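You operate a simulated robot arm through the tools that you are given. There is no shell and no other tool.

Carry out the task below with a simulated robot arm. There is one attempt and no reset: what you move stays moved.

## Task
Switch the rewinder on and wind 25 labels at speed 3.
Fine: set the batch switch to 25; press reset before start; leave the other controls as they are.

Only the result counts: the job must be done as asked and must still hold three seconds after the hand-in. Knocking over, shifting, dropping, spilling or breaking anything else fails it.

## Robot
A 7-joint arm with a fingered hand, fixed in place. Base frame: the origin is on the floor under the middle of its stand, x ahead of it, y to its left, z up. Units: mm, degrees, N and s.
With the tool pointing down near the work surface it reaches from about 300 to 700 mm from the base axis. Its first joint turns from -69.0 to 172.0 degrees. Payload 3.4 kg.
The TCP is the grasp point between the finger pads, 25 mm short of the fingertips. In the tool frame z runs along the fingers and y along their closing line. The gripper opens to 88 mm; its body begins 29 mm behind the TCP. The gripper is a hand of 4 fingers: y runs from the thumb to the fingers, the wrist lies at [-13, -97, -162] in the tool frame, and closing takes about 1.5 s.
Orientation is that of the tool frame in the base frame, as a unit quaternion [w, x, y, z]. With the fingers straight down and the wrist toward the robot, the tool's x, y and z point along [0, 1, 0], [1, 0, 0] and [0, 0, -1] of the base frame.

## Interface
- The arm moves only by the tool arm_command. Its argument "series" is a list of rows, each a list of 3 entries, a list of its own where there are three numbers: the turn, a rotation vector about the base's x, y, z in degrees, then the shift along the base's x, y, z in mm, then the gripper command, from -1 (fully open) to 1 (shut), values between in proportion. In form: [[[ax, ay, az], [dx, dy, dz], fingers], ...]. A call has 1 to 20 rows; each row shifts and turns the commanded pose from where the row before left it. Rows are played at 5 a second. More than 50 mm and 8.6 degrees between two rows, or a gripper value outside its range, and nothing of the call is played. A pose out of reach is approached as far as the arm can. The call stops where the force on the tool passes 40 N (or 10 N more than at its start, if that is more) or the arm is blocked; 0.2 s more then pass. Each finger travels about 108 mm/s and halts on what it meets, pressing with about 33 N; the grip force reading is that of the motor and also rises with nothing between the fingers. The clock runs only during rows and for 0.2 s after the last one: add rows that do not move to give the fingers time. It gives the time, the measured TCP pose, the force on the tool (base axes), the opening and the grip force at its end, in the units of the frame above (readings bear some noise), with the torque about the TCP (base axes, N m) and any sound that the robot's microphone picked up.
- Cameras (640 x 400 px; columns grow to the right, rows downward): "scene" is fixed at [401.1, 651.1, 1474.6]; the picture's right is [-0.99, -0.15, 0.00], its down [-0.06, 0.40, -0.91] and it looks along [0.13, -0.90, -0.40] (base axes); focal length 341 px, centre (320, 200). "wrist" rides on the gripper at [64, -83, -98] in the tool frame; the picture's right is [-0.62, 0.37, -0.69], its down [-0.71, -0.63, 0.30] and it looks along [-0.32, 0.68, 0.65] (tool axes); focal length 265 px, centre (320, 200). There is no depth. A picture from a camera that has moved, and an enlarged one, comes with that camera's place and axes in the base frame and with its lens.
- snapshot(camera): a new picture of that camera. It takes no simulated time.
- raise_lower(by): slides the trunk up (or, below 0, down) by that many mm; the arm rides with it, the base frame stays. It gives what a move gives, with no picture.
- set_grasp(shape): the hand has 4 fingers and takes this shape, open, in about a second: jaw (thumb against the fingers, like two jaws); tri (thumb and two fingers); tip (a fingertip pinch); poke (one finger out to press); point (the index stretched); flat (the hand flat); cup (the hand cupped); fist (a fist). The gripper value then closes the fingers along that shape, each until it touches; the sizes above hold for jaw. It gives what a move gives, with no picture.
- enlarge(camera, box): a new picture of the part [left, top, right, bottom] of that camera's present view, enlarged. It takes no simulated time.
- hand_in(): hands the job in; it is judged then, once.

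Places have to be worked out from the pictures, the camera data and where the tool is seen. Open the gripper and draw the arm clear of the work before you hand the job in, unless the task says otherwise.

The tools are called after "Call:" as name(argument=value, ...) on one line, values as JSON. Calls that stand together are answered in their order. arm_command: Moves the arm, as the interface text tells. Its arguments: {"type":"object","properties":{"series":{"type":"array","items":{"type":"array"}}},"required":["series"]} The other tools are called the same way: raise_lower (by) moves the trunk up or down; set_grasp (shape) gives the hand a shape; snapshot (camera) takes a picture; enlarge (camera, box) takes an enlarged picture of a part of a camera's view; hand_in () hands the job in.

At the start:

```text
t: 0.0
ee_pos: [318.8, -446.3, 1243.1]
tcp_rot: [0.001, 0.707, 0.707, 0.0]
contact_force: [-0.3, 0.1, -0.5]
moment: [-0.03, -0.02, 0.01]
width: 87.4
gripper_force: 0.1
shape: jaw
trunk travel left (down, up): [-725.0, 115.0]
```

scene: 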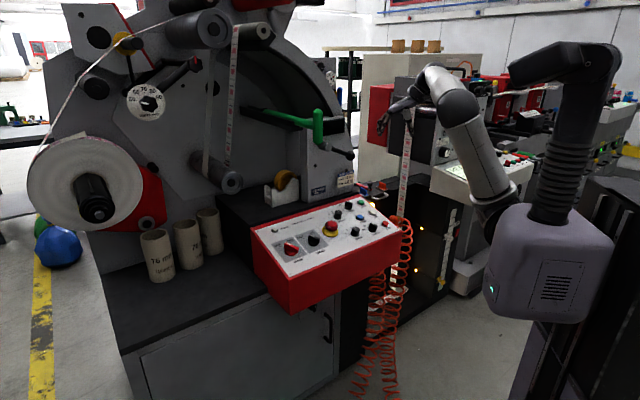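
wrist: 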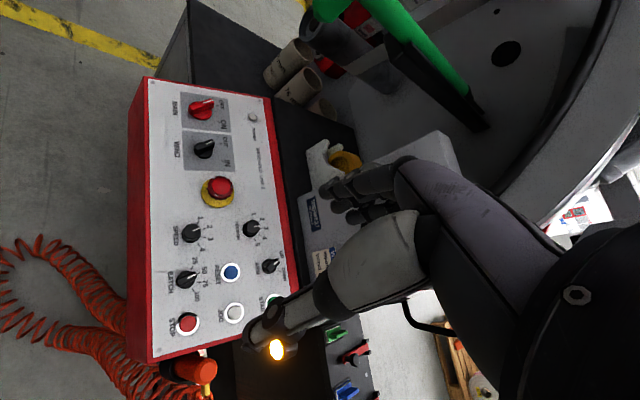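

I begin by looking closer at the control panel from both cameras.

Call:
enlarge(camera="scene", box=[240, 170, 410, 276])

Call:
enlarge(camera="wrist", box=[120, 70, 320, 195])

Call:
enlarge(camera="wrist", box=[120, 195, 320, 370])

```text
3.76 times, centred on (325, 223) of scene
camera zoom: at [401.1, 651.1, 1474.6], right [-0.99, -0.15, 0.0], down [-0.06, 0.4, -0.91], along [0.13, -0.9, -0.4], focal length 1285 px, centre (301, 113)
```

zoom: 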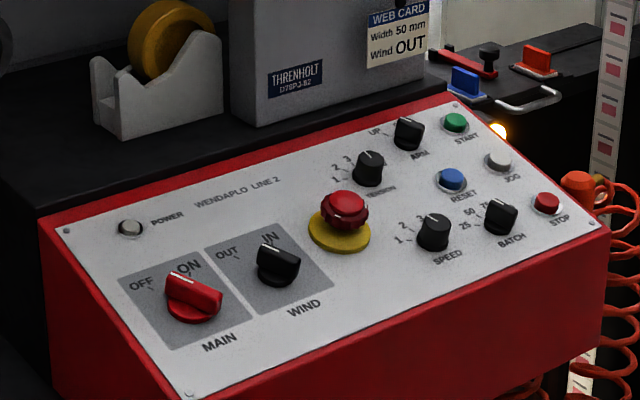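

```text
3.20 times, centred on (220, 132) of wrist
camera zoom: at [235.2, -381.6, 1341.3], right [0.37, -0.62, 0.69], down [-0.63, -0.71, -0.3], along [0.68, -0.32, -0.65], focal length 849 px, centre (640, 416)
```

zoom: 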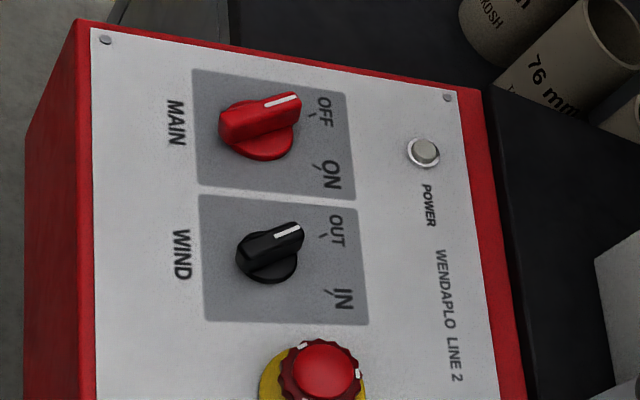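

```text
2.29 times, centred on (220, 282) of wrist
camera zoom: at [235.2, -381.6, 1341.3], right [0.37, -0.62, 0.69], down [-0.63, -0.71, -0.3], along [0.68, -0.32, -0.65], focal length 607 px, centre (549, 11)
```

zoom: 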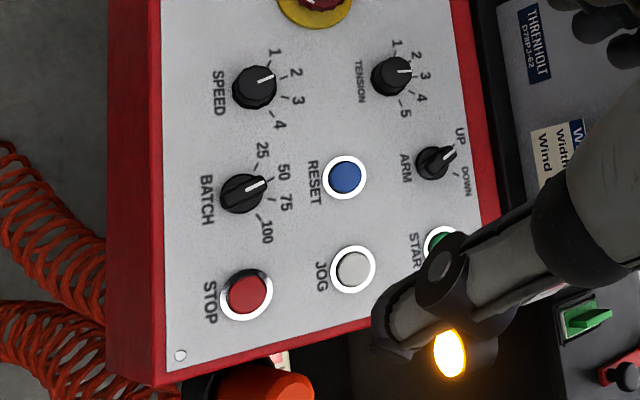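

The panel is a tilted box turned about 45° (its text "right" runs along about [-0.7,-0.7,0], its normal about [-0.2,0.2,0.96]). The web card says "Wind OUT". I zoom in further on each knob pointer to read the present settings.

Call:
enlarge(camera="scene", box=[330, 195, 400, 239])

Call:
enlarge(camera="wrist", box=[165, 205, 235, 249])

Call:
enlarge(camera="wrist", box=[165, 255, 235, 299])

Call:
enlarge(camera="wrist", box=[165, 85, 255, 141])

Call:
enlarge(camera="scene", box=[265, 205, 345, 255])

```text
9.09 times, centred on (365, 217) of scene
camera zoom: at [401.1, 651.1, 1474.6], right [-0.99, -0.15, 0.0], down [-0.06, 0.4, -0.91], along [0.13, -0.9, -0.4], focal length 3103 px, centre (-89, 46)
```

zoom: 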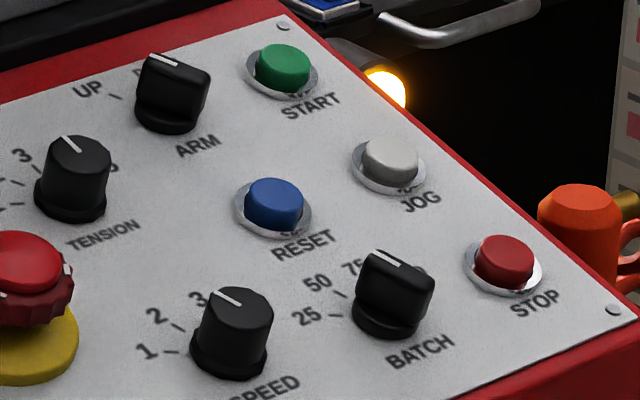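

```text
9.09 times, centred on (200, 227) of wrist
camera zoom: at [235.2, -381.6, 1341.3], right [0.37, -0.62, 0.69], down [-0.63, -0.71, -0.3], along [0.68, -0.32, -0.65], focal length 2413 px, centre (1411, -46)
```

zoom: 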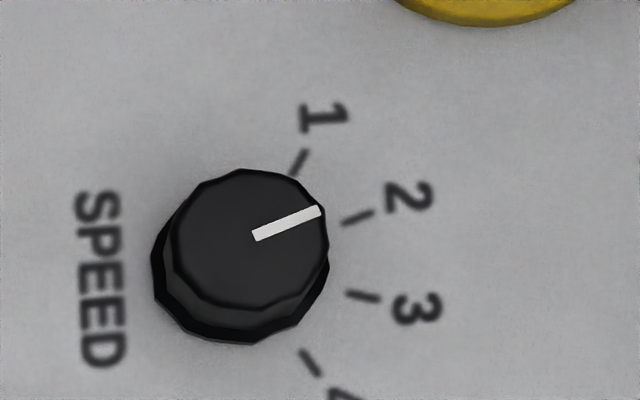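

```text
9.09 times, centred on (200, 277) of wrist
camera zoom: at [235.2, -381.6, 1341.3], right [0.37, -0.62, 0.69], down [-0.63, -0.71, -0.3], along [0.68, -0.32, -0.65], focal length 2413 px, centre (1411, -500)
```

zoom: 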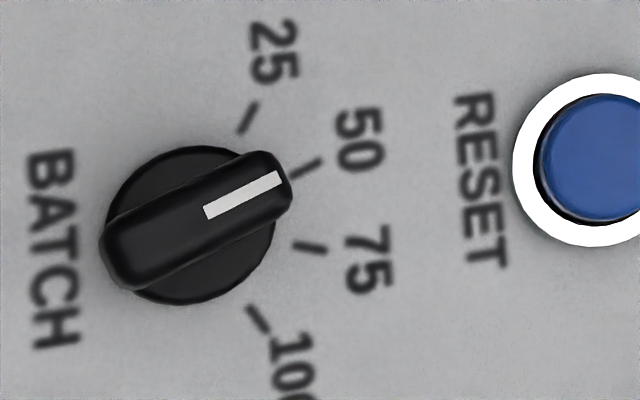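

```text
7.11 times, centred on (210, 113) of wrist
camera zoom: at [235.2, -381.6, 1341.3], right [0.37, -0.62, 0.69], down [-0.63, -0.71, -0.3], along [0.68, -0.32, -0.65], focal length 1887 px, centre (1102, 819)
```

zoom: 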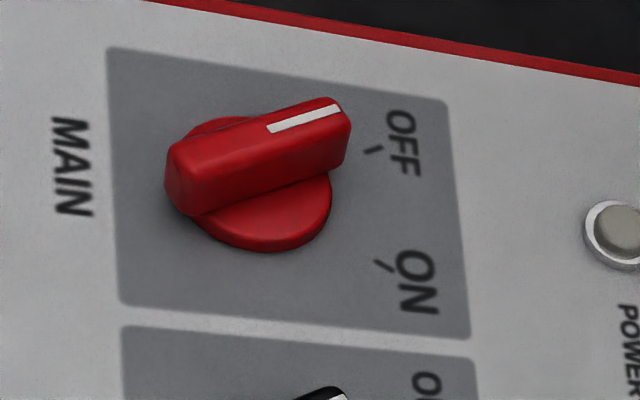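

```text
8.00 times, centred on (305, 230) of scene
camera zoom: at [401.1, 651.1, 1474.6], right [-0.99, -0.15, 0.0], down [-0.06, 0.4, -0.91], along [0.13, -0.9, -0.4], focal length 2731 px, centre (440, -40)
```

zoom: 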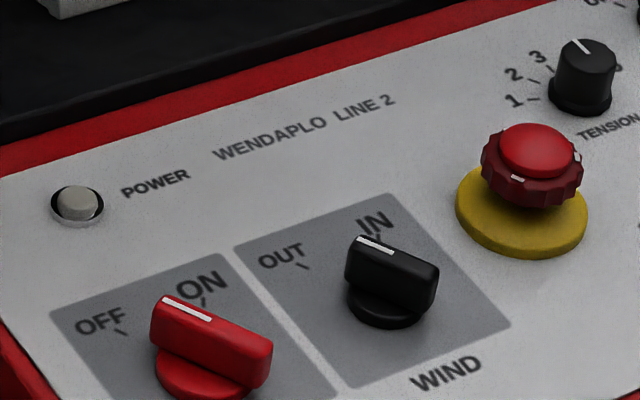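

Readings: MAIN is at OFF, SPEED at 2, BATCH at 50, WIND looks at OUT. Next I try the hand shapes in free air to learn where the fingertips are, starting with "tip".

Call:
set_grasp(shape="tip")

Call:
snapshot(camera="wrist")

Call:
enlarge(camera="scene", box=[360, 50, 520, 150])

```text
t: 0.9
ee_pos: [318.5, -446.4, 1242.0]
tcp_rot: [0.0, 0.707, 0.707, 0.0]
contact_force: [-0.2, -0.1, -0.1]
moment: [-0.02, -0.01, 0.01]
width: 87.5
gripper_force: 0.0
shape: tip
trunk travel left (down, up): [-725.0, 115.0]
```

```text
taken
camera wrist: at [235.2, -381.6, 1341.3], right [0.37, -0.62, 0.69], down [-0.63, -0.71, -0.3], along [0.68, -0.32, -0.65], focal length 265 px, centre (320, 200)
```

wrist: 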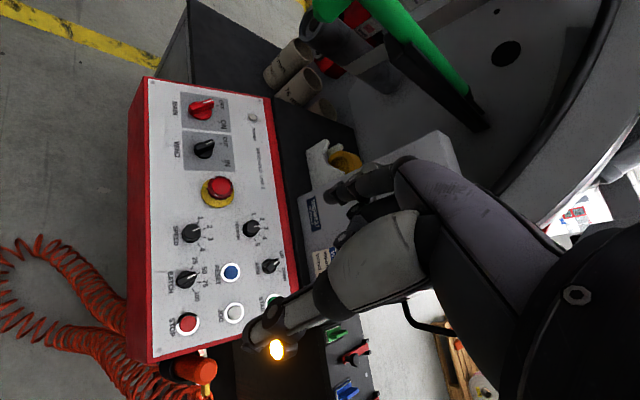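

```text
4.00 times, centred on (440, 100) of scene
camera zoom: at [401.1, 651.1, 1474.6], right [-0.99, -0.15, 0.0], down [-0.06, 0.4, -0.91], along [0.13, -0.9, -0.4], focal length 1365 px, centre (-160, 600)
```

zoom: 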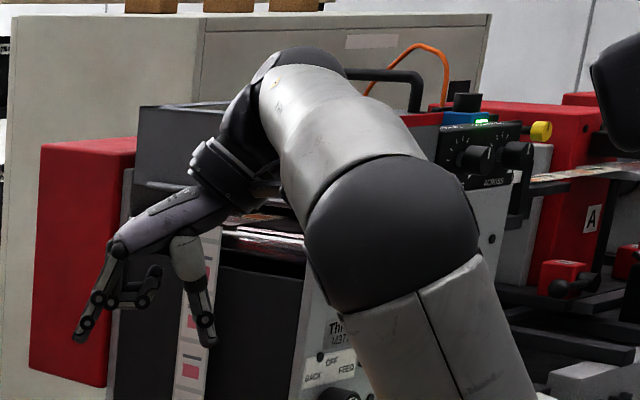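

In "tip" shape the thumb and index lie on the tool's y line about 50 mm either side of the TCP, with the other fingers curled. I close it in free air to see where the pinch point comes out.

Call:
arm_command(series=[[[0, 0, 0], [0, 0, 0], 1], [[0, 0, 0], [0, 0, 0], 1], [[0, 0, 0], [0, 0, 0], 1], [[0, 0, 0], [0, 0, 0], 1], [[0, 0, 0], [0, 0, 0], 1], [[0, 0, 0], [0, 0, 0], 1], [[0, 0, 0], [0, 0, 0], 1], [[0, 0, 0], [0, 0, 0], 1]])

Call:
snapshot(camera="wrist")

Call:
enlarge(camera="scene", box=[360, 50, 520, 150])

```text
t: 2.7
ee_pos: [318.0, -445.9, 1242.7]
tcp_rot: [0.0, 0.708, 0.707, 0.0]
contact_force: [0.0, -0.3, -0.6]
moment: [-0.02, 0.04, -0.02]
width: 0.0
gripper_force: 33.2
shape: tip
trunk travel left (down, up): [-725.0, 115.0]
```

```text
taken
camera wrist: at [235.2, -381.6, 1341.3], right [0.37, -0.62, 0.69], down [-0.63, -0.71, -0.3], along [0.68, -0.32, -0.65], focal length 265 px, centre (320, 200)
```

wrist: 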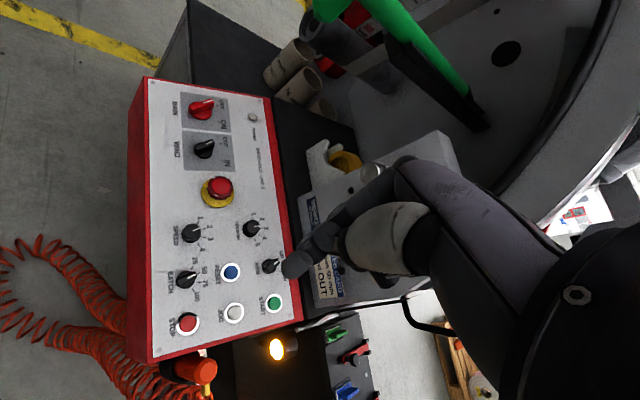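

```text
4.00 times, centred on (440, 100) of scene
camera zoom: at [401.1, 651.1, 1474.6], right [-0.99, -0.15, 0.0], down [-0.06, 0.4, -0.91], along [0.13, -0.9, -0.4], focal length 1365 px, centre (-160, 600)
```

zoom: 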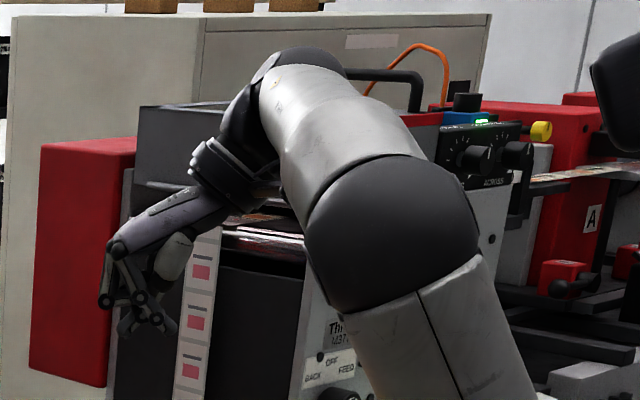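

The pinch closes close to the TCP, about 25 mm ahead of it along the tool. I estimate the knob centres as MAIN (629,-275), SPEED (431,-435), BATCH (370,-481), with 40° steps on the last two and about 60° on MAIN. Now I look at the "poke" shape.

Call:
set_grasp(shape="poke")

Call:
enlarge(camera="wrist", box=[200, 125, 440, 375])

Call:
enlarge(camera="scene", box=[370, 80, 434, 145])

```text
t: 3.6
ee_pos: [318.5, -446.1, 1243.4]
tcp_rot: [-0.001, 0.707, 0.707, 0.0]
contact_force: [0.6, 0.4, 0.3]
moment: [0.05, 0.01, 0.02]
width: 0.0
gripper_force: 0.0
shape: poke
trunk travel left (down, up): [-725.0, 115.0]
```

```text
1.60 times, centred on (320, 250) of wrist
camera zoom: at [235.2, -381.6, 1341.3], right [0.37, -0.62, 0.69], down [-0.63, -0.71, -0.3], along [0.68, -0.32, -0.65], focal length 425 px, centre (320, 120)
```

zoom: 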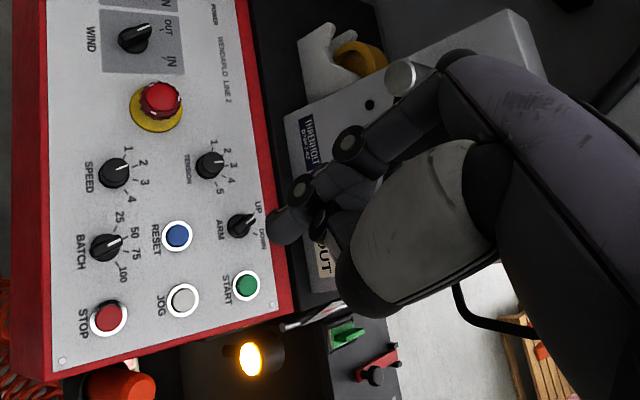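

```text
6.15 times, centred on (402, 112) of scene
camera zoom: at [401.1, 651.1, 1474.6], right [-0.99, -0.15, 0.0], down [-0.06, 0.4, -0.91], along [0.13, -0.9, -0.4], focal length 2101 px, centre (-185, 738)
```

zoom: 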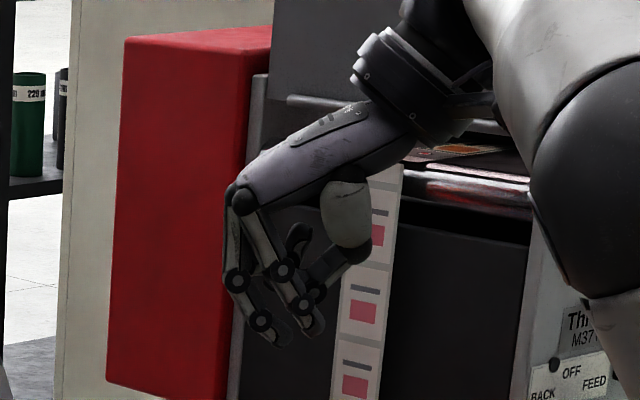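

I'm not sure whether the poke finger is fully out since the last gripper command was shut, so I command open and look again.

Call:
arm_command(series=[[[0, 0, 0], [0, 0, 0], -1], [[0, 0, 0], [0, 0, 0], -1], [[0, 0, 0], [0, 0, 0], -1], [[0, 0, 0], [0, 0, 0], -1], [[0, 0, 0], [0, 0, 0], -1]])

Call:
enlarge(camera="wrist", box=[200, 125, 440, 375])

Call:
enlarge(camera="scene", box=[370, 80, 434, 145])

```text
t: 4.8
ee_pos: [318.4, -446.0, 1243.2]
tcp_rot: [0.0, 0.708, 0.707, 0.0]
contact_force: [0.8, -0.8, -0.6]
moment: [-0.01, -0.01, 0.0]
width: 0.0
gripper_force: 0.1
shape: poke
trunk travel left (down, up): [-725.0, 115.0]
```

```text
1.60 times, centred on (320, 250) of wrist
camera zoom: at [235.2, -381.6, 1341.3], right [0.37, -0.62, 0.69], down [-0.63, -0.71, -0.3], along [0.68, -0.32, -0.65], focal length 425 px, centre (320, 120)
```

zoom: 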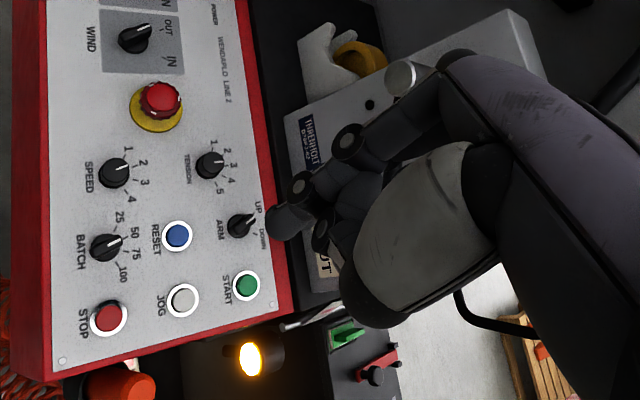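

```text
6.15 times, centred on (402, 112) of scene
camera zoom: at [401.1, 651.1, 1474.6], right [-0.99, -0.15, 0.0], down [-0.06, 0.4, -0.91], along [0.13, -0.9, -0.4], focal length 2101 px, centre (-185, 738)
```

zoom: 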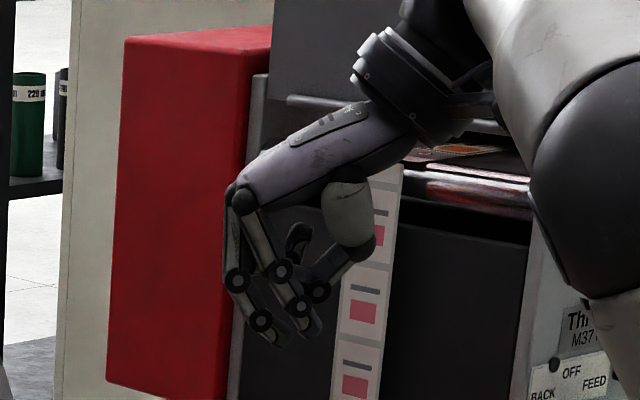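

I zoom more strongly on the hand to tell which finger is extended and how far the others stay back.

Call:
enlarge(camera="scene", box=[388, 96, 420, 118])

Call:
enlarge(camera="wrist", box=[280, 160, 400, 340])

```text
16.00 times, centred on (404, 107) of scene
camera zoom: at [401.1, 651.1, 1474.6], right [-0.99, -0.15, 0.0], down [-0.06, 0.4, -0.91], along [0.13, -0.9, -0.4], focal length 5462 px, centre (-1024, 1688)
```

zoom: 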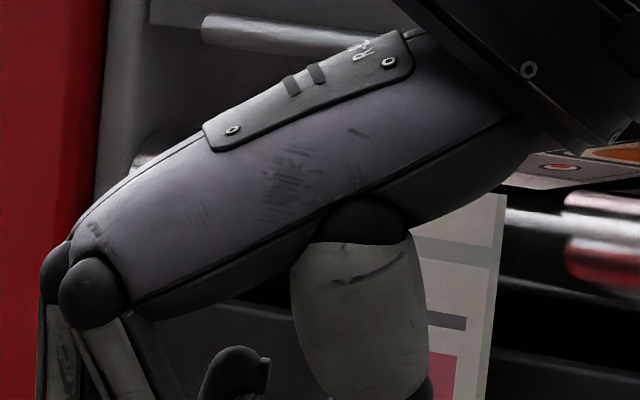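

```text
2.22 times, centred on (340, 250) of wrist
camera zoom: at [235.2, -381.6, 1341.3], right [0.37, -0.62, 0.69], down [-0.63, -0.71, -0.3], along [0.68, -0.32, -0.65], focal length 590 px, centre (276, 89)
```

zoom: 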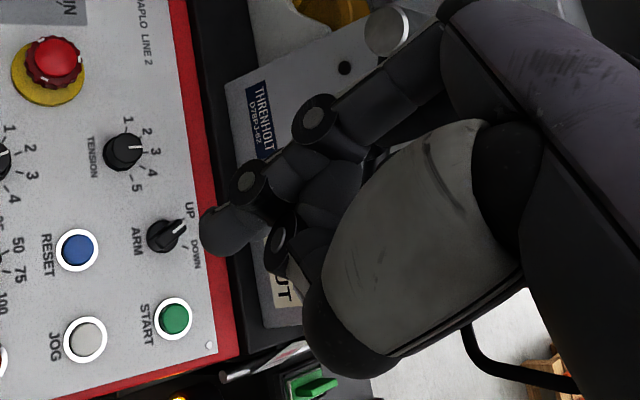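

Call:
enlarge(camera="scene", box=[388, 108, 420, 130])

```text
16.00 times, centred on (404, 119) of scene
camera zoom: at [401.1, 651.1, 1474.6], right [-0.99, -0.15, 0.0], down [-0.06, 0.4, -0.91], along [0.13, -0.9, -0.4], focal length 5462 px, centre (-1024, 1496)
```

zoom: 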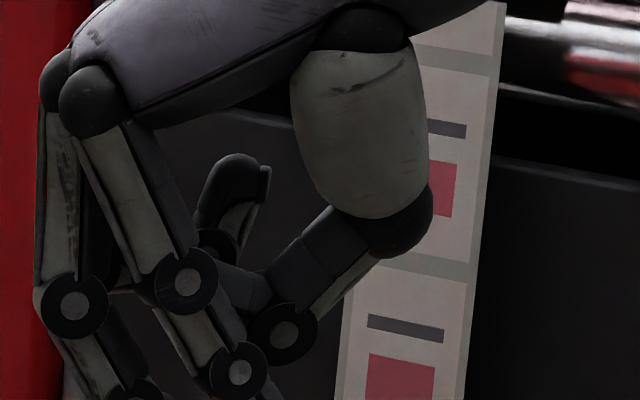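

Call:
enlarge(camera="scene", box=[386, 120, 418, 142])

Call:
set_grasp(shape="point")

Call:
enlarge(camera="scene", box=[370, 80, 434, 145])

Call:
enlarge(camera="wrist", box=[200, 125, 440, 375])

```text
16.00 times, centred on (402, 131) of scene
camera zoom: at [401.1, 651.1, 1474.6], right [-0.99, -0.15, 0.0], down [-0.06, 0.4, -0.91], along [0.13, -0.9, -0.4], focal length 5462 px, centre (-992, 1304)
```

zoom: 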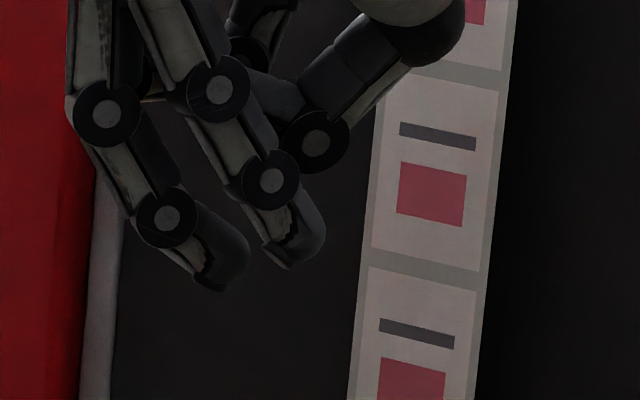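

```text
t: 5.7
ee_pos: [318.9, -446.7, 1243.6]
tcp_rot: [0.0, 0.707, 0.707, 0.0]
contact_force: [0.7, -0.1, -0.4]
moment: [-0.01, 0.0, 0.01]
width: 0.0
gripper_force: 0.0
shape: point
trunk travel left (down, up): [-725.0, 115.0]
```

```text
6.15 times, centred on (402, 112) of scene
camera zoom: at [401.1, 651.1, 1474.6], right [-0.99, -0.15, 0.0], down [-0.06, 0.4, -0.91], along [0.13, -0.9, -0.4], focal length 2101 px, centre (-185, 738)
```

zoom: 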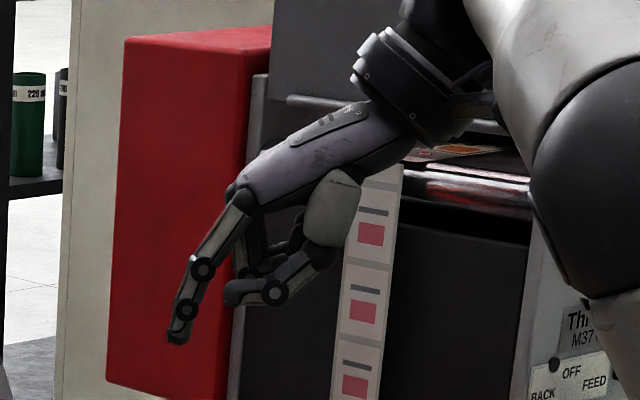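

```text
1.60 times, centred on (320, 250) of wrist
camera zoom: at [235.2, -381.6, 1341.3], right [0.37, -0.62, 0.69], down [-0.63, -0.71, -0.3], along [0.68, -0.32, -0.65], focal length 425 px, centre (320, 120)
```

zoom: 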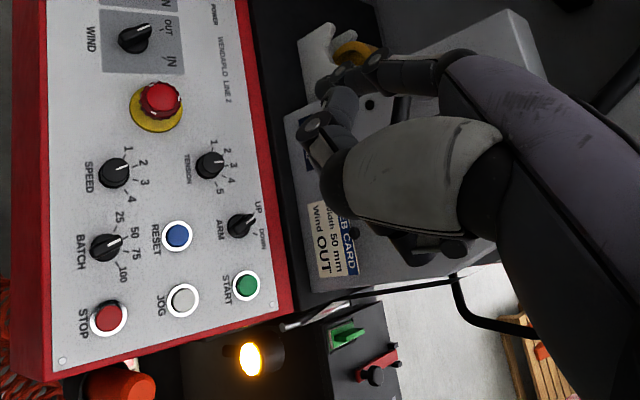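

"Poke" leaves a second finger almost as low and "point" puts the index far forward, so a closed "tip" pinch looks like the best pusher. There is a green lever near (619,-399,1270), so I will reorient here first (yaw -45°, tilt 16° to face the panel), then descend before moving sideways.

Call:
set_grasp(shape="tip")

Call:
arm_command(series=[[[0, 0, -7.5], [0, 0, 0], 1], [[0, 0, -7.5], [0, 0, 0], 1], [[0, 0, -7.5], [0, 0, 0], 1], [[0, 0, -7.5], [0, 0, 0], 1], [[0, 0, -7.5], [0, 0, 0], 1], [[0, 0, -7.5], [0, 0, 0], 1], [[-5.66, -5.66, 0], [0, 0, 0], 1], [[-5.66, -5.66, 0], [0, 0, 0], 1], [[0, 0, 0], [0, 0, 0], 1], [[0, 0, 0], [0, 0, 0], 1]])

Call:
snapshot(camera="scene")

Call:
snapshot(camera="wrist")

```text
t: 6.6
ee_pos: [319.1, -444.9, 1242.4]
tcp_rot: [-0.001, 0.707, 0.707, 0.0]
contact_force: [0.6, -0.1, -0.7]
moment: [-0.03, -0.01, 0.03]
width: 87.9
gripper_force: 0.0
shape: tip
trunk travel left (down, up): [-725.0, 115.0]
```

```text
t: 8.8
ee_pos: [316.3, -450.8, 1241.2]
tcp_rot: [0.125, 0.917, 0.374, 0.054]
contact_force: [0.7, 0.7, 0.7]
moment: [-0.03, -0.02, -0.02]
width: 0.0
gripper_force: 33.3
shape: tip
trunk travel left (down, up): [-725.0, 115.0]
```

```text
taken
```

scene: 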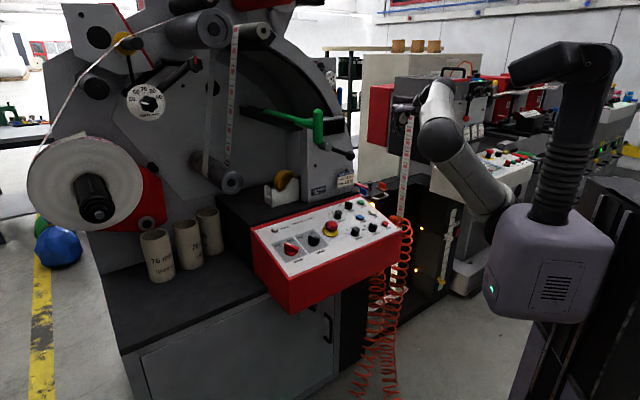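

```text
taken
camera wrist: at [286.7, -328.8, 1312.7], right [-0.33, -0.56, 0.76], down [-0.88, -0.12, -0.47], along [0.35, -0.82, -0.45], focal length 265 px, centre (320, 200)
```

wrist: 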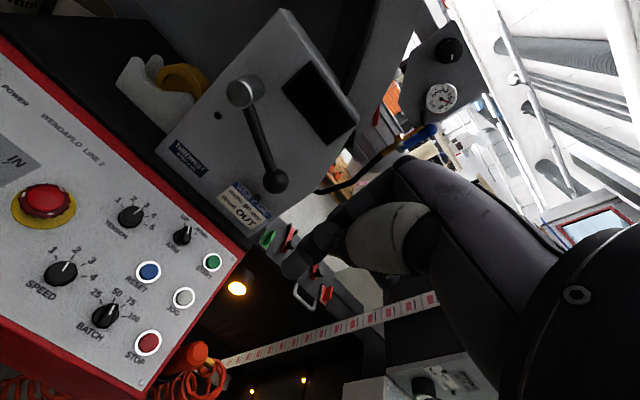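

Orientation is reached. The WEB CARD box face stands about 45 mm behind START, so I will need care there. Now I lower the trunk by 200 mm, staying over the free space in front of the panel's lower right end.

Call:
raise_lower(by=-200)

Call:
snapshot(camera="scene")

Call:
snapshot(camera="wrist")

```text
t: 11.0
ee_pos: [315.9, -449.7, 1039.5]
tcp_rot: [0.125, 0.917, 0.374, 0.054]
contact_force: [0.3, 0.3, -0.7]
moment: [0.0, 0.03, 0.02]
width: 0.0
gripper_force: 32.6
shape: tip
trunk travel left (down, up): [-525.0, 315.0]
```

```text
taken
```

scene: 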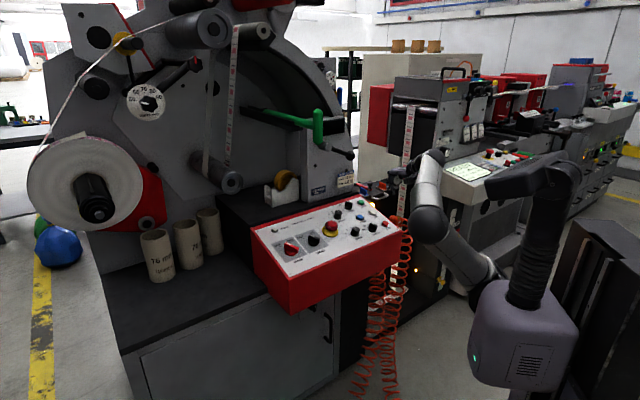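

```text
taken
camera wrist: at [286.3, -329.1, 1113.0], right [-0.33, -0.56, 0.76], down [-0.88, -0.12, -0.47], along [0.35, -0.82, -0.45], focal length 265 px, centre (320, 200)
```

wrist: 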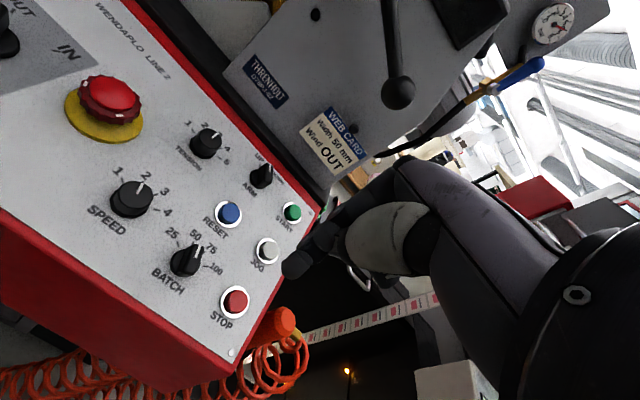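

The hand is at z≈1040, well clear above the panel. The black ball lever sits near (469,-607,1103), which I'll avoid. I move horizontally to above the left of the MAIN knob.

Call:
arm_command(series=[[[0, 0, 0], [36, 24, 0], 1], [[0, 0, 0], [36, 24, 0], 1], [[0, 0, 0], [36, 24, 0], 1], [[0, 0, 0], [36, 24, 0], 1], [[0, 0, 0], [36, 24, 0], 1], [[0, 0, 0], [36, 24, 0], 1], [[0, 0, 0], [36, 24, 0], 1], [[0, 0, 0], [36, 22, 0], 1], [[0, 0, 0], [32, 18, 0], 1], [[0, 0, 0], [0, 0, 0], 1], [[0, 0, 0], [0, 0, 0], 1]])

Call:
snapshot(camera="scene")

Call:
snapshot(camera="wrist")

Call:
enlarge(camera="scene", box=[250, 170, 350, 270])

```text
t: 13.4
ee_pos: [553.5, -289.4, 1044.6]
tcp_rot: [0.128, 0.915, 0.379, 0.053]
contact_force: [0.4, 0.1, 1.2]
moment: [-0.02, -0.02, -0.01]
width: 0.2
gripper_force: 32.7
shape: tip
out of reach, approached as far as the arm can: row 7, 8, 9
trunk travel left (down, up): [-525.0, 315.0]
```

```text
taken
```

scene: 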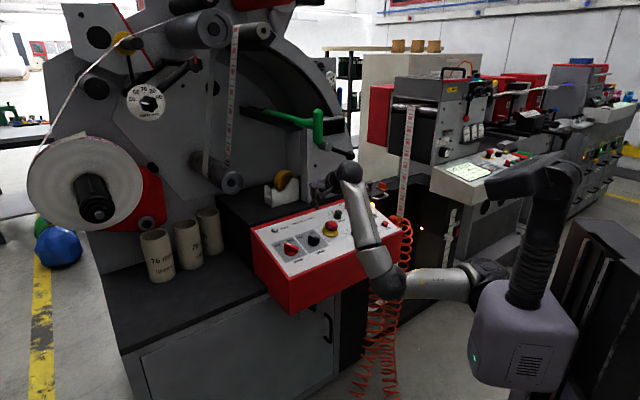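

```text
taken
camera wrist: at [522.0, -169.4, 1115.9], right [-0.32, -0.55, 0.77], down [-0.87, -0.14, -0.47], along [0.36, -0.82, -0.44], focal length 265 px, centre (320, 200)
```

wrist: 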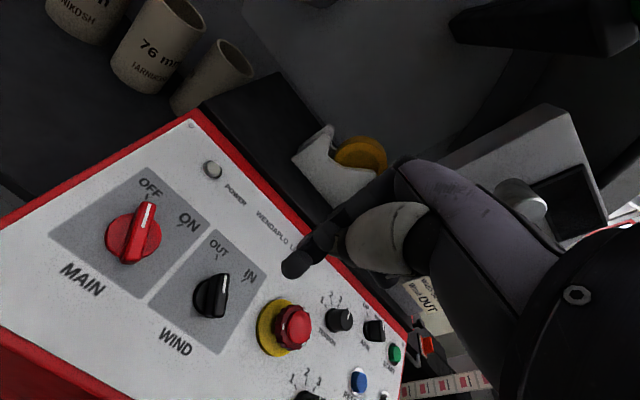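

```text
4.00 times, centred on (300, 220) of scene
camera zoom: at [401.1, 651.1, 1474.6], right [-0.99, -0.15, 0.0], down [-0.06, 0.4, -0.91], along [0.13, -0.9, -0.4], focal length 1365 px, centre (400, 120)
```

zoom: 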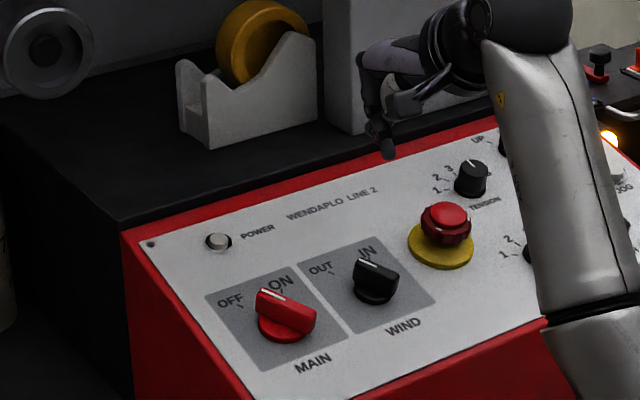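

The arm couldn't reach further with the trunk this low (stopped at 553,-289); the shoulder is now too far below. I move back a bit and lower with the arm, then raise the trunk again so the arm reaches out more level.

Call:
arm_command(series=[[[0, 0, 0], [-40, 0, -15], 1], [[0, 0, 0], [-40, 0, -15], 1], [[0, 0, 0], [-20, 0, -15], 1], [[0, 0, 0], [0, 0, 0], 1]])

```text
t: 14.4
ee_pos: [463.4, -321.0, 1007.0]
tcp_rot: [0.128, 0.915, 0.379, 0.054]
contact_force: [-0.5, 0.2, 0.8]
moment: [0.0, 0.0, 0.02]
width: 0.1
gripper_force: 33.1
shape: tip
out of reach, approached as far as the arm can: row 1, 2, 3
trunk travel left (down, up): [-525.0, 315.0]
```

Call:
raise_lower(by=150)

Call:
snapshot(camera="scene")

```text
t: 16.1
ee_pos: [463.0, -322.6, 1157.1]
tcp_rot: [0.128, 0.915, 0.379, 0.053]
contact_force: [0.4, 0.3, -0.3]
moment: [0.01, -0.01, 0.01]
width: 0.0
gripper_force: 33.0
shape: tip
trunk travel left (down, up): [-675.0, 165.0]
```

```text
taken
```

scene: 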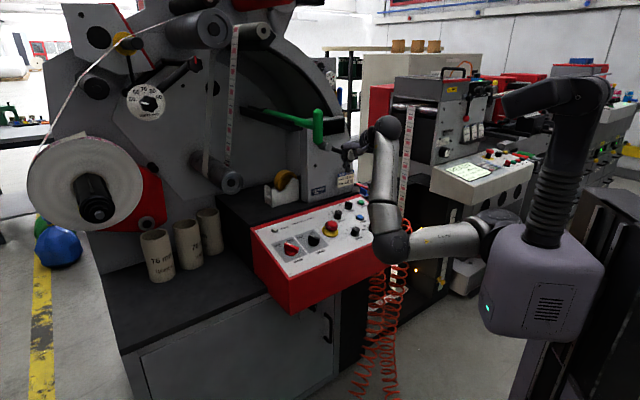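

Now I lower with the arm in place (over the panel's front edge) in steps, checking whether the pose follows.

Call:
arm_command(series=[[[0, 0, 0], [0, 0, -40], 1], [[0, 0, 0], [0, 0, -40], 1], [[0, 0, 0], [0, 0, -40], 1], [[0, 0, 0], [0, 0, -40], 1], [[0, 0, 0], [0, 0, 0], 1]])

Call:
snapshot(camera="scene")

```text
t: 17.3
ee_pos: [464.7, -339.0, 999.3]
tcp_rot: [0.13, 0.916, 0.376, 0.054]
contact_force: [0.3, 0.1, -0.1]
moment: [0.03, 0.03, -0.01]
width: 0.0
gripper_force: 33.1
shape: tip
out of reach, approached as far as the arm can: row 1, 2, 4
trunk travel left (down, up): [-675.0, 165.0]
```

```text
taken
```

scene: 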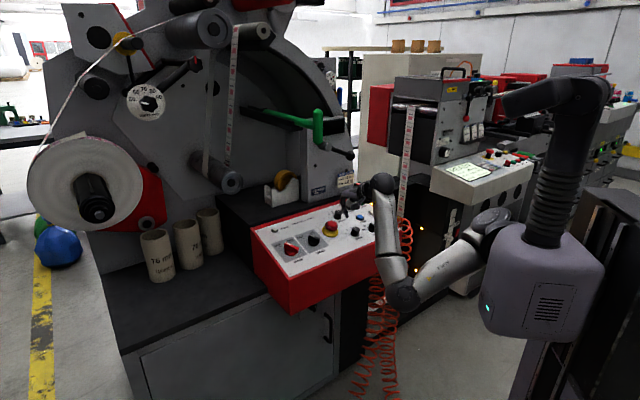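

The wrist is bent too sharply (forearm rising, hand pointing down), which limits reach. I raise the trunk to nearly its top so the forearm comes from above.

Call:
raise_lower(by=160)

Call:
arm_command(series=[[[0, 0, 0], [0, 0, -40], 1], [[0, 0, 0], [0, 0, -40], 1], [[0, 0, 0], [0, 0, -40], 1], [[0, 0, 0], [0, 0, -30], 1], [[0, 0, 0], [0, 0, 0], 1]])

Call:
snapshot(camera="scene")

```text
t: 19.1
ee_pos: [464.0, -338.2, 1157.8]
tcp_rot: [0.13, 0.916, 0.377, 0.052]
contact_force: [0.0, -0.6, -0.7]
moment: [0.0, 0.0, -0.04]
width: 0.0
gripper_force: 33.2
shape: tip
trunk travel left (down, up): [-835.0, 5.0]
```

```text
t: 20.6
ee_pos: [456.6, -384.0, 1043.9]
tcp_rot: [0.189, 0.915, 0.354, 0.043]
contact_force: [-0.4, 0.0, 0.0]
moment: [0.01, -0.01, -0.02]
width: 0.2
gripper_force: 33.0
shape: tip
trunk travel left (down, up): [-835.0, 5.0]
stopped in row 5: the arm was blocked; the commanded pose is now the measured one
```

```text
taken
```

scene: 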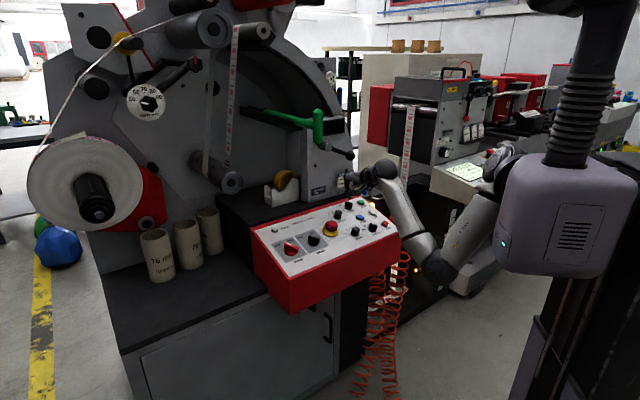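

The arm folded at the elbow (elbow hanging low), so this posture is unsuitable. I return to the starting-like pose (relative to the trunk) to recover the elbow-up posture and check it.

Call:
arm_command(series=[[[1.75, 2.78, 6.73], [-19.8, -8.9, 44], 1], [[1.75, 2.78, 6.73], [-19.8, -8.9, 44], 1], [[1.75, 2.78, 6.73], [-19.8, -8.9, 44], 1], [[1.75, 2.78, 6.73], [-19.8, -8.9, 44], 1], [[1.75, 2.78, 6.73], [-19.8, -8.9, 44], 1], [[1.75, 2.78, 6.73], [-19.8, -8.9, 44], 1], [[1.75, 2.78, 6.73], [-19.8, -8.9, 44], 1], [[0, 0, 0], [0, 0, 0], 1], [[0, 0, 0], [0, 0, 0], 1]])

Call:
snapshot(camera="scene")

```text
t: 22.6
ee_pos: [319.0, -446.2, 1350.0]
tcp_rot: [-0.002, 0.705, 0.709, -0.001]
contact_force: [-0.4, -0.6, 0.9]
moment: [-0.04, -0.01, -0.03]
width: 0.0
gripper_force: 33.2
shape: tip
trunk travel left (down, up): [-835.0, 5.0]
```

```text
taken
```

scene: 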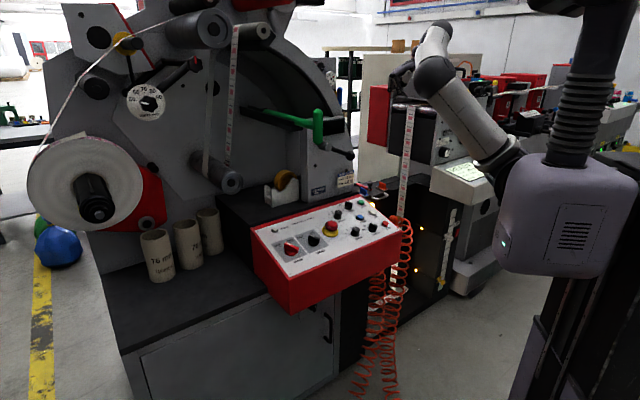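

The elbow is up again, so the posture follows the pose. I set the trunk about 55 mm below its starting height, then tilt the tool to the panel normal while keeping the starting yaw.

Call:
raise_lower(by=-165)

Call:
arm_command(series=[[[-5.66, -5.66, 0], [20, 15, -20], 1], [[-5.66, -5.66, 0], [20, 15, -20], 1], [[0, 0, 0], [30, 25, -25], 1], [[0, 0, 0], [30, 25, -25], 1], [[0, 0, 0], [30, 25, -25], 1], [[0, 0, 0], [0, 0, 0], 1]])

Call:
snapshot(camera="scene")

```text
t: 24.4
ee_pos: [318.4, -446.0, 1185.9]
tcp_rot: [-0.002, 0.707, 0.708, -0.001]
contact_force: [-0.5, 0.3, 0.5]
moment: [0.02, 0.01, -0.01]
width: 0.1
gripper_force: 33.2
shape: tip
trunk travel left (down, up): [-670.0, 170.0]
```

```text
t: 25.8
ee_pos: [450.7, -339.7, 1069.8]
tcp_rot: [0.137, 0.7, 0.701, -0.001]
contact_force: [-0.3, 0.9, 0.1]
moment: [-0.02, 0.04, -0.01]
width: 0.2
gripper_force: 32.6
shape: tip
trunk travel left (down, up): [-670.0, 170.0]
```

```text
taken
```

scene: 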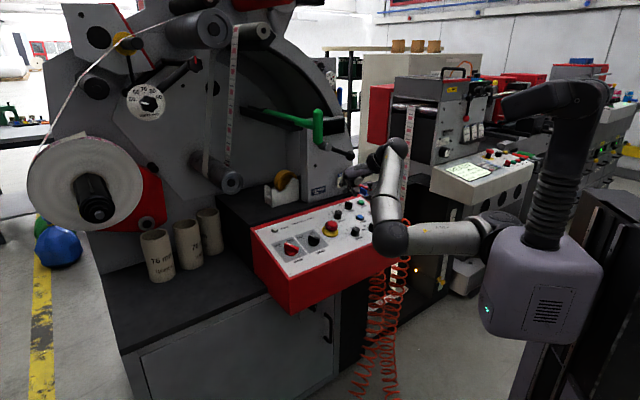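

That pose was reached without limit. I continue toward MAIN, moving outward and down together.

Call:
arm_command(series=[[[0, 0, 0], [31, 20, -22], 1], [[0, 0, 0], [31, 20, -22], 1], [[0, 0, 0], [31, 20, -22], 1], [[0, 0, 0], [0, 0, 0], 1]])

Call:
snapshot(camera="scene")

Call:
snapshot(camera="wrist")

```text
t: 26.8
ee_pos: [543.3, -281.4, 1003.3]
tcp_rot: [0.137, 0.7, 0.701, -0.001]
contact_force: [-0.3, -0.7, 0.0]
moment: [0.0, 0.01, 0.01]
width: 0.2
gripper_force: 33.2
shape: tip
trunk travel left (down, up): [-670.0, 170.0]
```

```text
taken
```

scene: 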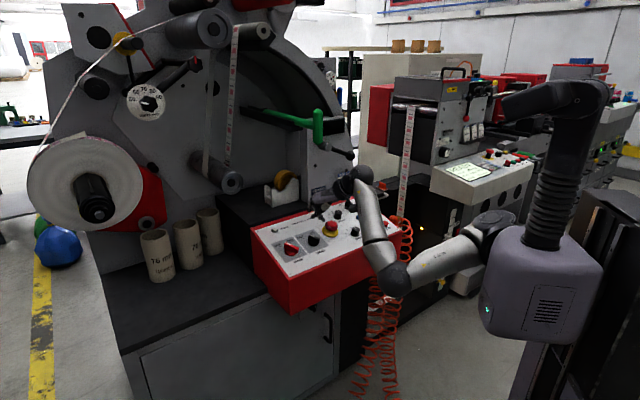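

```text
taken
camera wrist: at [443.0, -200.6, 1069.8], right [0.22, -0.47, 0.86], down [-0.57, -0.77, -0.27], along [0.79, -0.43, -0.44], focal length 265 px, centre (320, 200)
```

wrist: 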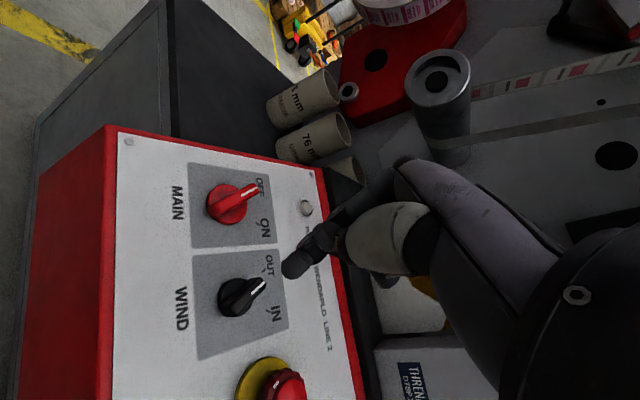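

Reached exactly. The wrist view shows MAIN clearly at OFF. I continue to a point about 60 mm above the left side of the MAIN knob.

Call:
arm_command(series=[[[0, 0, 0], [31, 13.3, -17.5], 1], [[0, 0, 0], [31, 13.3, -17.5], 1], [[0, 0, 0], [31, 13.3, -17.5], 1], [[0, 0, 0], [0, 0, 0], 1], [[0, 0, 0], [0, 0, 0], 1]])

Call:
enlarge(camera="scene", box=[250, 170, 410, 290])

Call:
snapshot(camera="wrist")

```text
t: 28.0
ee_pos: [635.6, -242.3, 950.3]
tcp_rot: [0.137, 0.7, 0.701, -0.001]
contact_force: [0.8, 0.2, 0.2]
moment: [-0.01, 0.01, 0.0]
width: 0.0
gripper_force: 33.0
shape: tip
trunk travel left (down, up): [-670.0, 170.0]
```

```text
3.33 times, centred on (330, 230) of scene
camera zoom: at [401.1, 651.1, 1474.6], right [-0.99, -0.15, 0.0], down [-0.06, 0.4, -0.91], along [0.13, -0.9, -0.4], focal length 1138 px, centre (287, 100)
```

zoom: 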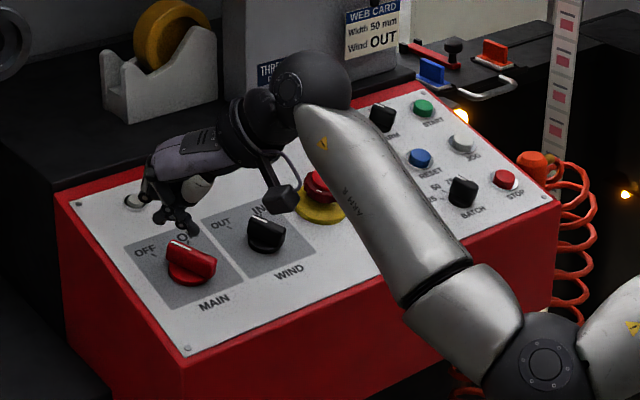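

```text
taken
camera wrist: at [535.4, -161.6, 1017.1], right [0.22, -0.47, 0.86], down [-0.57, -0.77, -0.27], along [0.79, -0.43, -0.44], focal length 265 px, centre (320, 200)
```

wrist: 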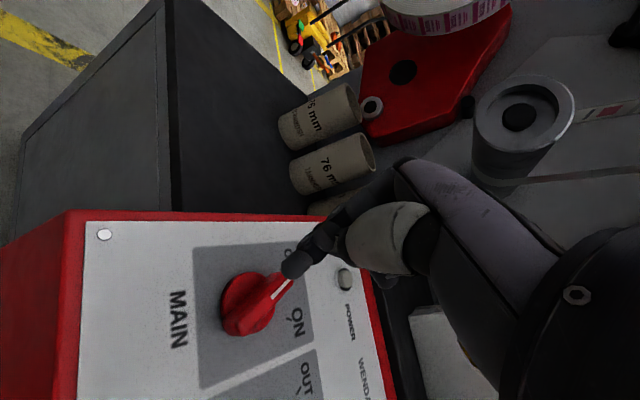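

I zoom in on the fingertips and MAIN knob from both cameras to measure the tip position against the knob.

Call:
enlarge(camera="scene", box=[275, 215, 335, 265])

Call:
enlarge(camera="wrist", box=[180, 200, 360, 360])

```text
8.00 times, centred on (305, 240) of scene
camera zoom: at [401.1, 651.1, 1474.6], right [-0.99, -0.15, 0.0], down [-0.06, 0.4, -0.91], along [0.13, -0.9, -0.4], focal length 2731 px, centre (440, -120)
```

zoom: 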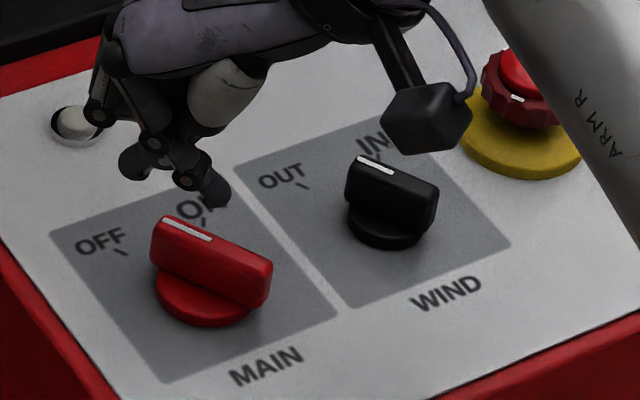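

```text
2.50 times, centred on (270, 280) of wrist
camera zoom: at [535.4, -161.6, 1017.1], right [0.22, -0.47, 0.86], down [-0.57, -0.77, -0.27], along [0.79, -0.43, -0.44], focal length 664 px, centre (445, 0)
```

zoom: 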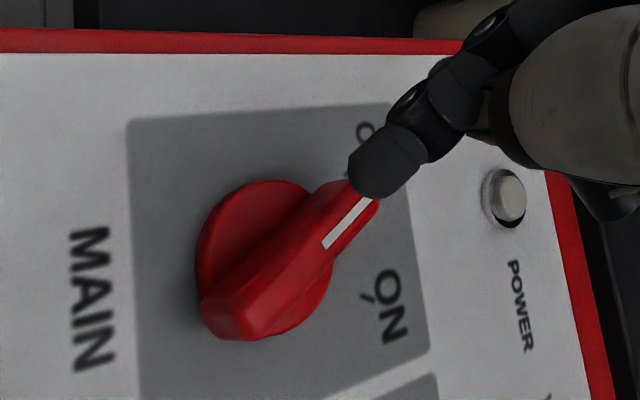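

The fully closed pinch curls past the TCP (index tip about 17 mm to the thumb side), so it isn't a precise pusher. I'll open the "tip" shape: the straight index, 50 mm to the +y side, makes a well-defined pusher. I open here, well above the panel, and measure.

Call:
arm_command(series=[[[0, 0, 0], [-15, 0, 10], -1], [[0, 0, 0], [0, 0, 0], -1], [[0, 0, 0], [0, 0, 0], -1], [[0, 0, 0], [0, 0, 0], -1], [[0, 0, 0], [0, 0, 0], -1], [[0, 0, 0], [0, 0, 0], -1]])

Call:
enlarge(camera="scene", box=[260, 205, 340, 265])

Call:
snapshot(camera="wrist")

```text
t: 29.4
ee_pos: [620.2, -242.1, 961.4]
tcp_rot: [0.137, 0.699, 0.702, -0.001]
contact_force: [-0.4, -1.0, -0.6]
moment: [0.02, -0.01, -0.01]
width: 87.8
gripper_force: 0.1
shape: tip
trunk travel left (down, up): [-670.0, 170.0]
```

```text
6.67 times, centred on (300, 235) of scene
camera zoom: at [401.1, 651.1, 1474.6], right [-0.99, -0.15, 0.0], down [-0.06, 0.4, -0.91], along [0.13, -0.9, -0.4], focal length 2276 px, centre (453, -33)
```

zoom: 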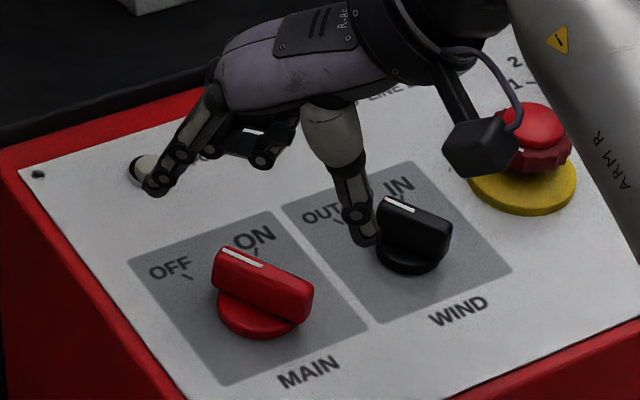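

```text
taken
camera wrist: at [519.4, -160.9, 1027.3], right [0.22, -0.47, 0.86], down [-0.57, -0.77, -0.27], along [0.79, -0.43, -0.44], focal length 265 px, centre (320, 200)
```

wrist: 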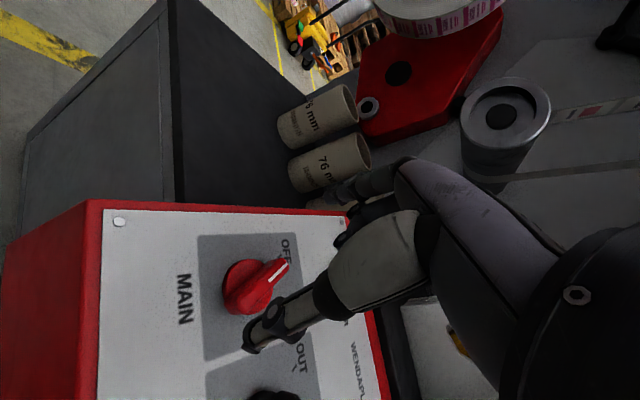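

Index tip measures at about (674,-243,953), i.e. roughly (3,51,24) in the tool frame, and the thumb tip slightly deeper. I tilt 8° about the tool x axis so the index leads, and move to a point 50 mm above the left side of the MAIN bar.

Call:
arm_command(series=[[[0.15, 3.92, -0.76], [-13, -2.2, -10.6], -1], [[0.15, 3.92, -0.76], [-13.1, -2.2, -10.6], -1], [[0, 0, 0], [0, 0, 0], -1], [[0, 0, 0], [0, 0, 0], -1]])

Call:
enlarge(camera="scene", box=[260, 205, 340, 265])

Call:
snapshot(camera="wrist")

```text
t: 30.4
ee_pos: [594.2, -245.6, 940.2]
tcp_rot: [0.087, 0.708, 0.7, -0.05]
contact_force: [0.3, 0.5, 0.5]
moment: [-0.04, -0.01, 0.05]
width: 87.8
gripper_force: 0.1
shape: tip
trunk travel left (down, up): [-670.0, 170.0]
```

```text
6.67 times, centred on (300, 235) of scene
camera zoom: at [401.1, 651.1, 1474.6], right [-0.99, -0.15, 0.0], down [-0.06, 0.4, -0.91], along [0.13, -0.9, -0.4], focal length 2276 px, centre (453, -33)
```

zoom: 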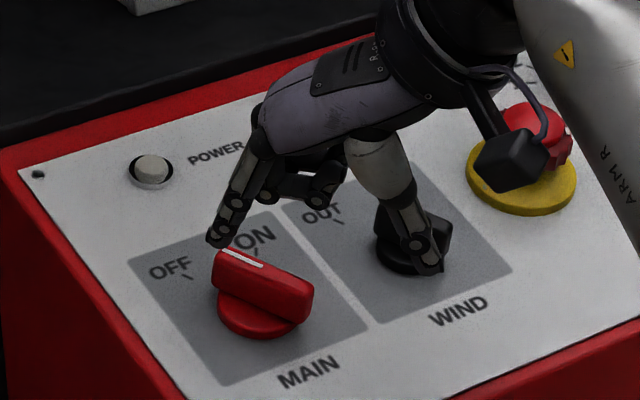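

```text
taken
camera wrist: at [505.7, -163.1, 1019.3], right [0.32, -0.48, 0.82], down [-0.63, -0.76, -0.2], along [0.71, -0.45, -0.54], focal length 265 px, centre (320, 200)
```

wrist: 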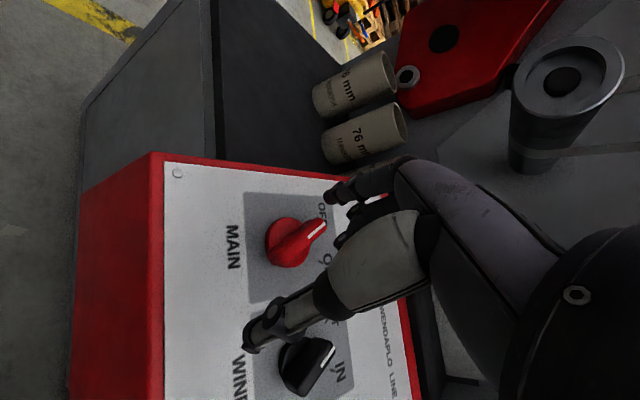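

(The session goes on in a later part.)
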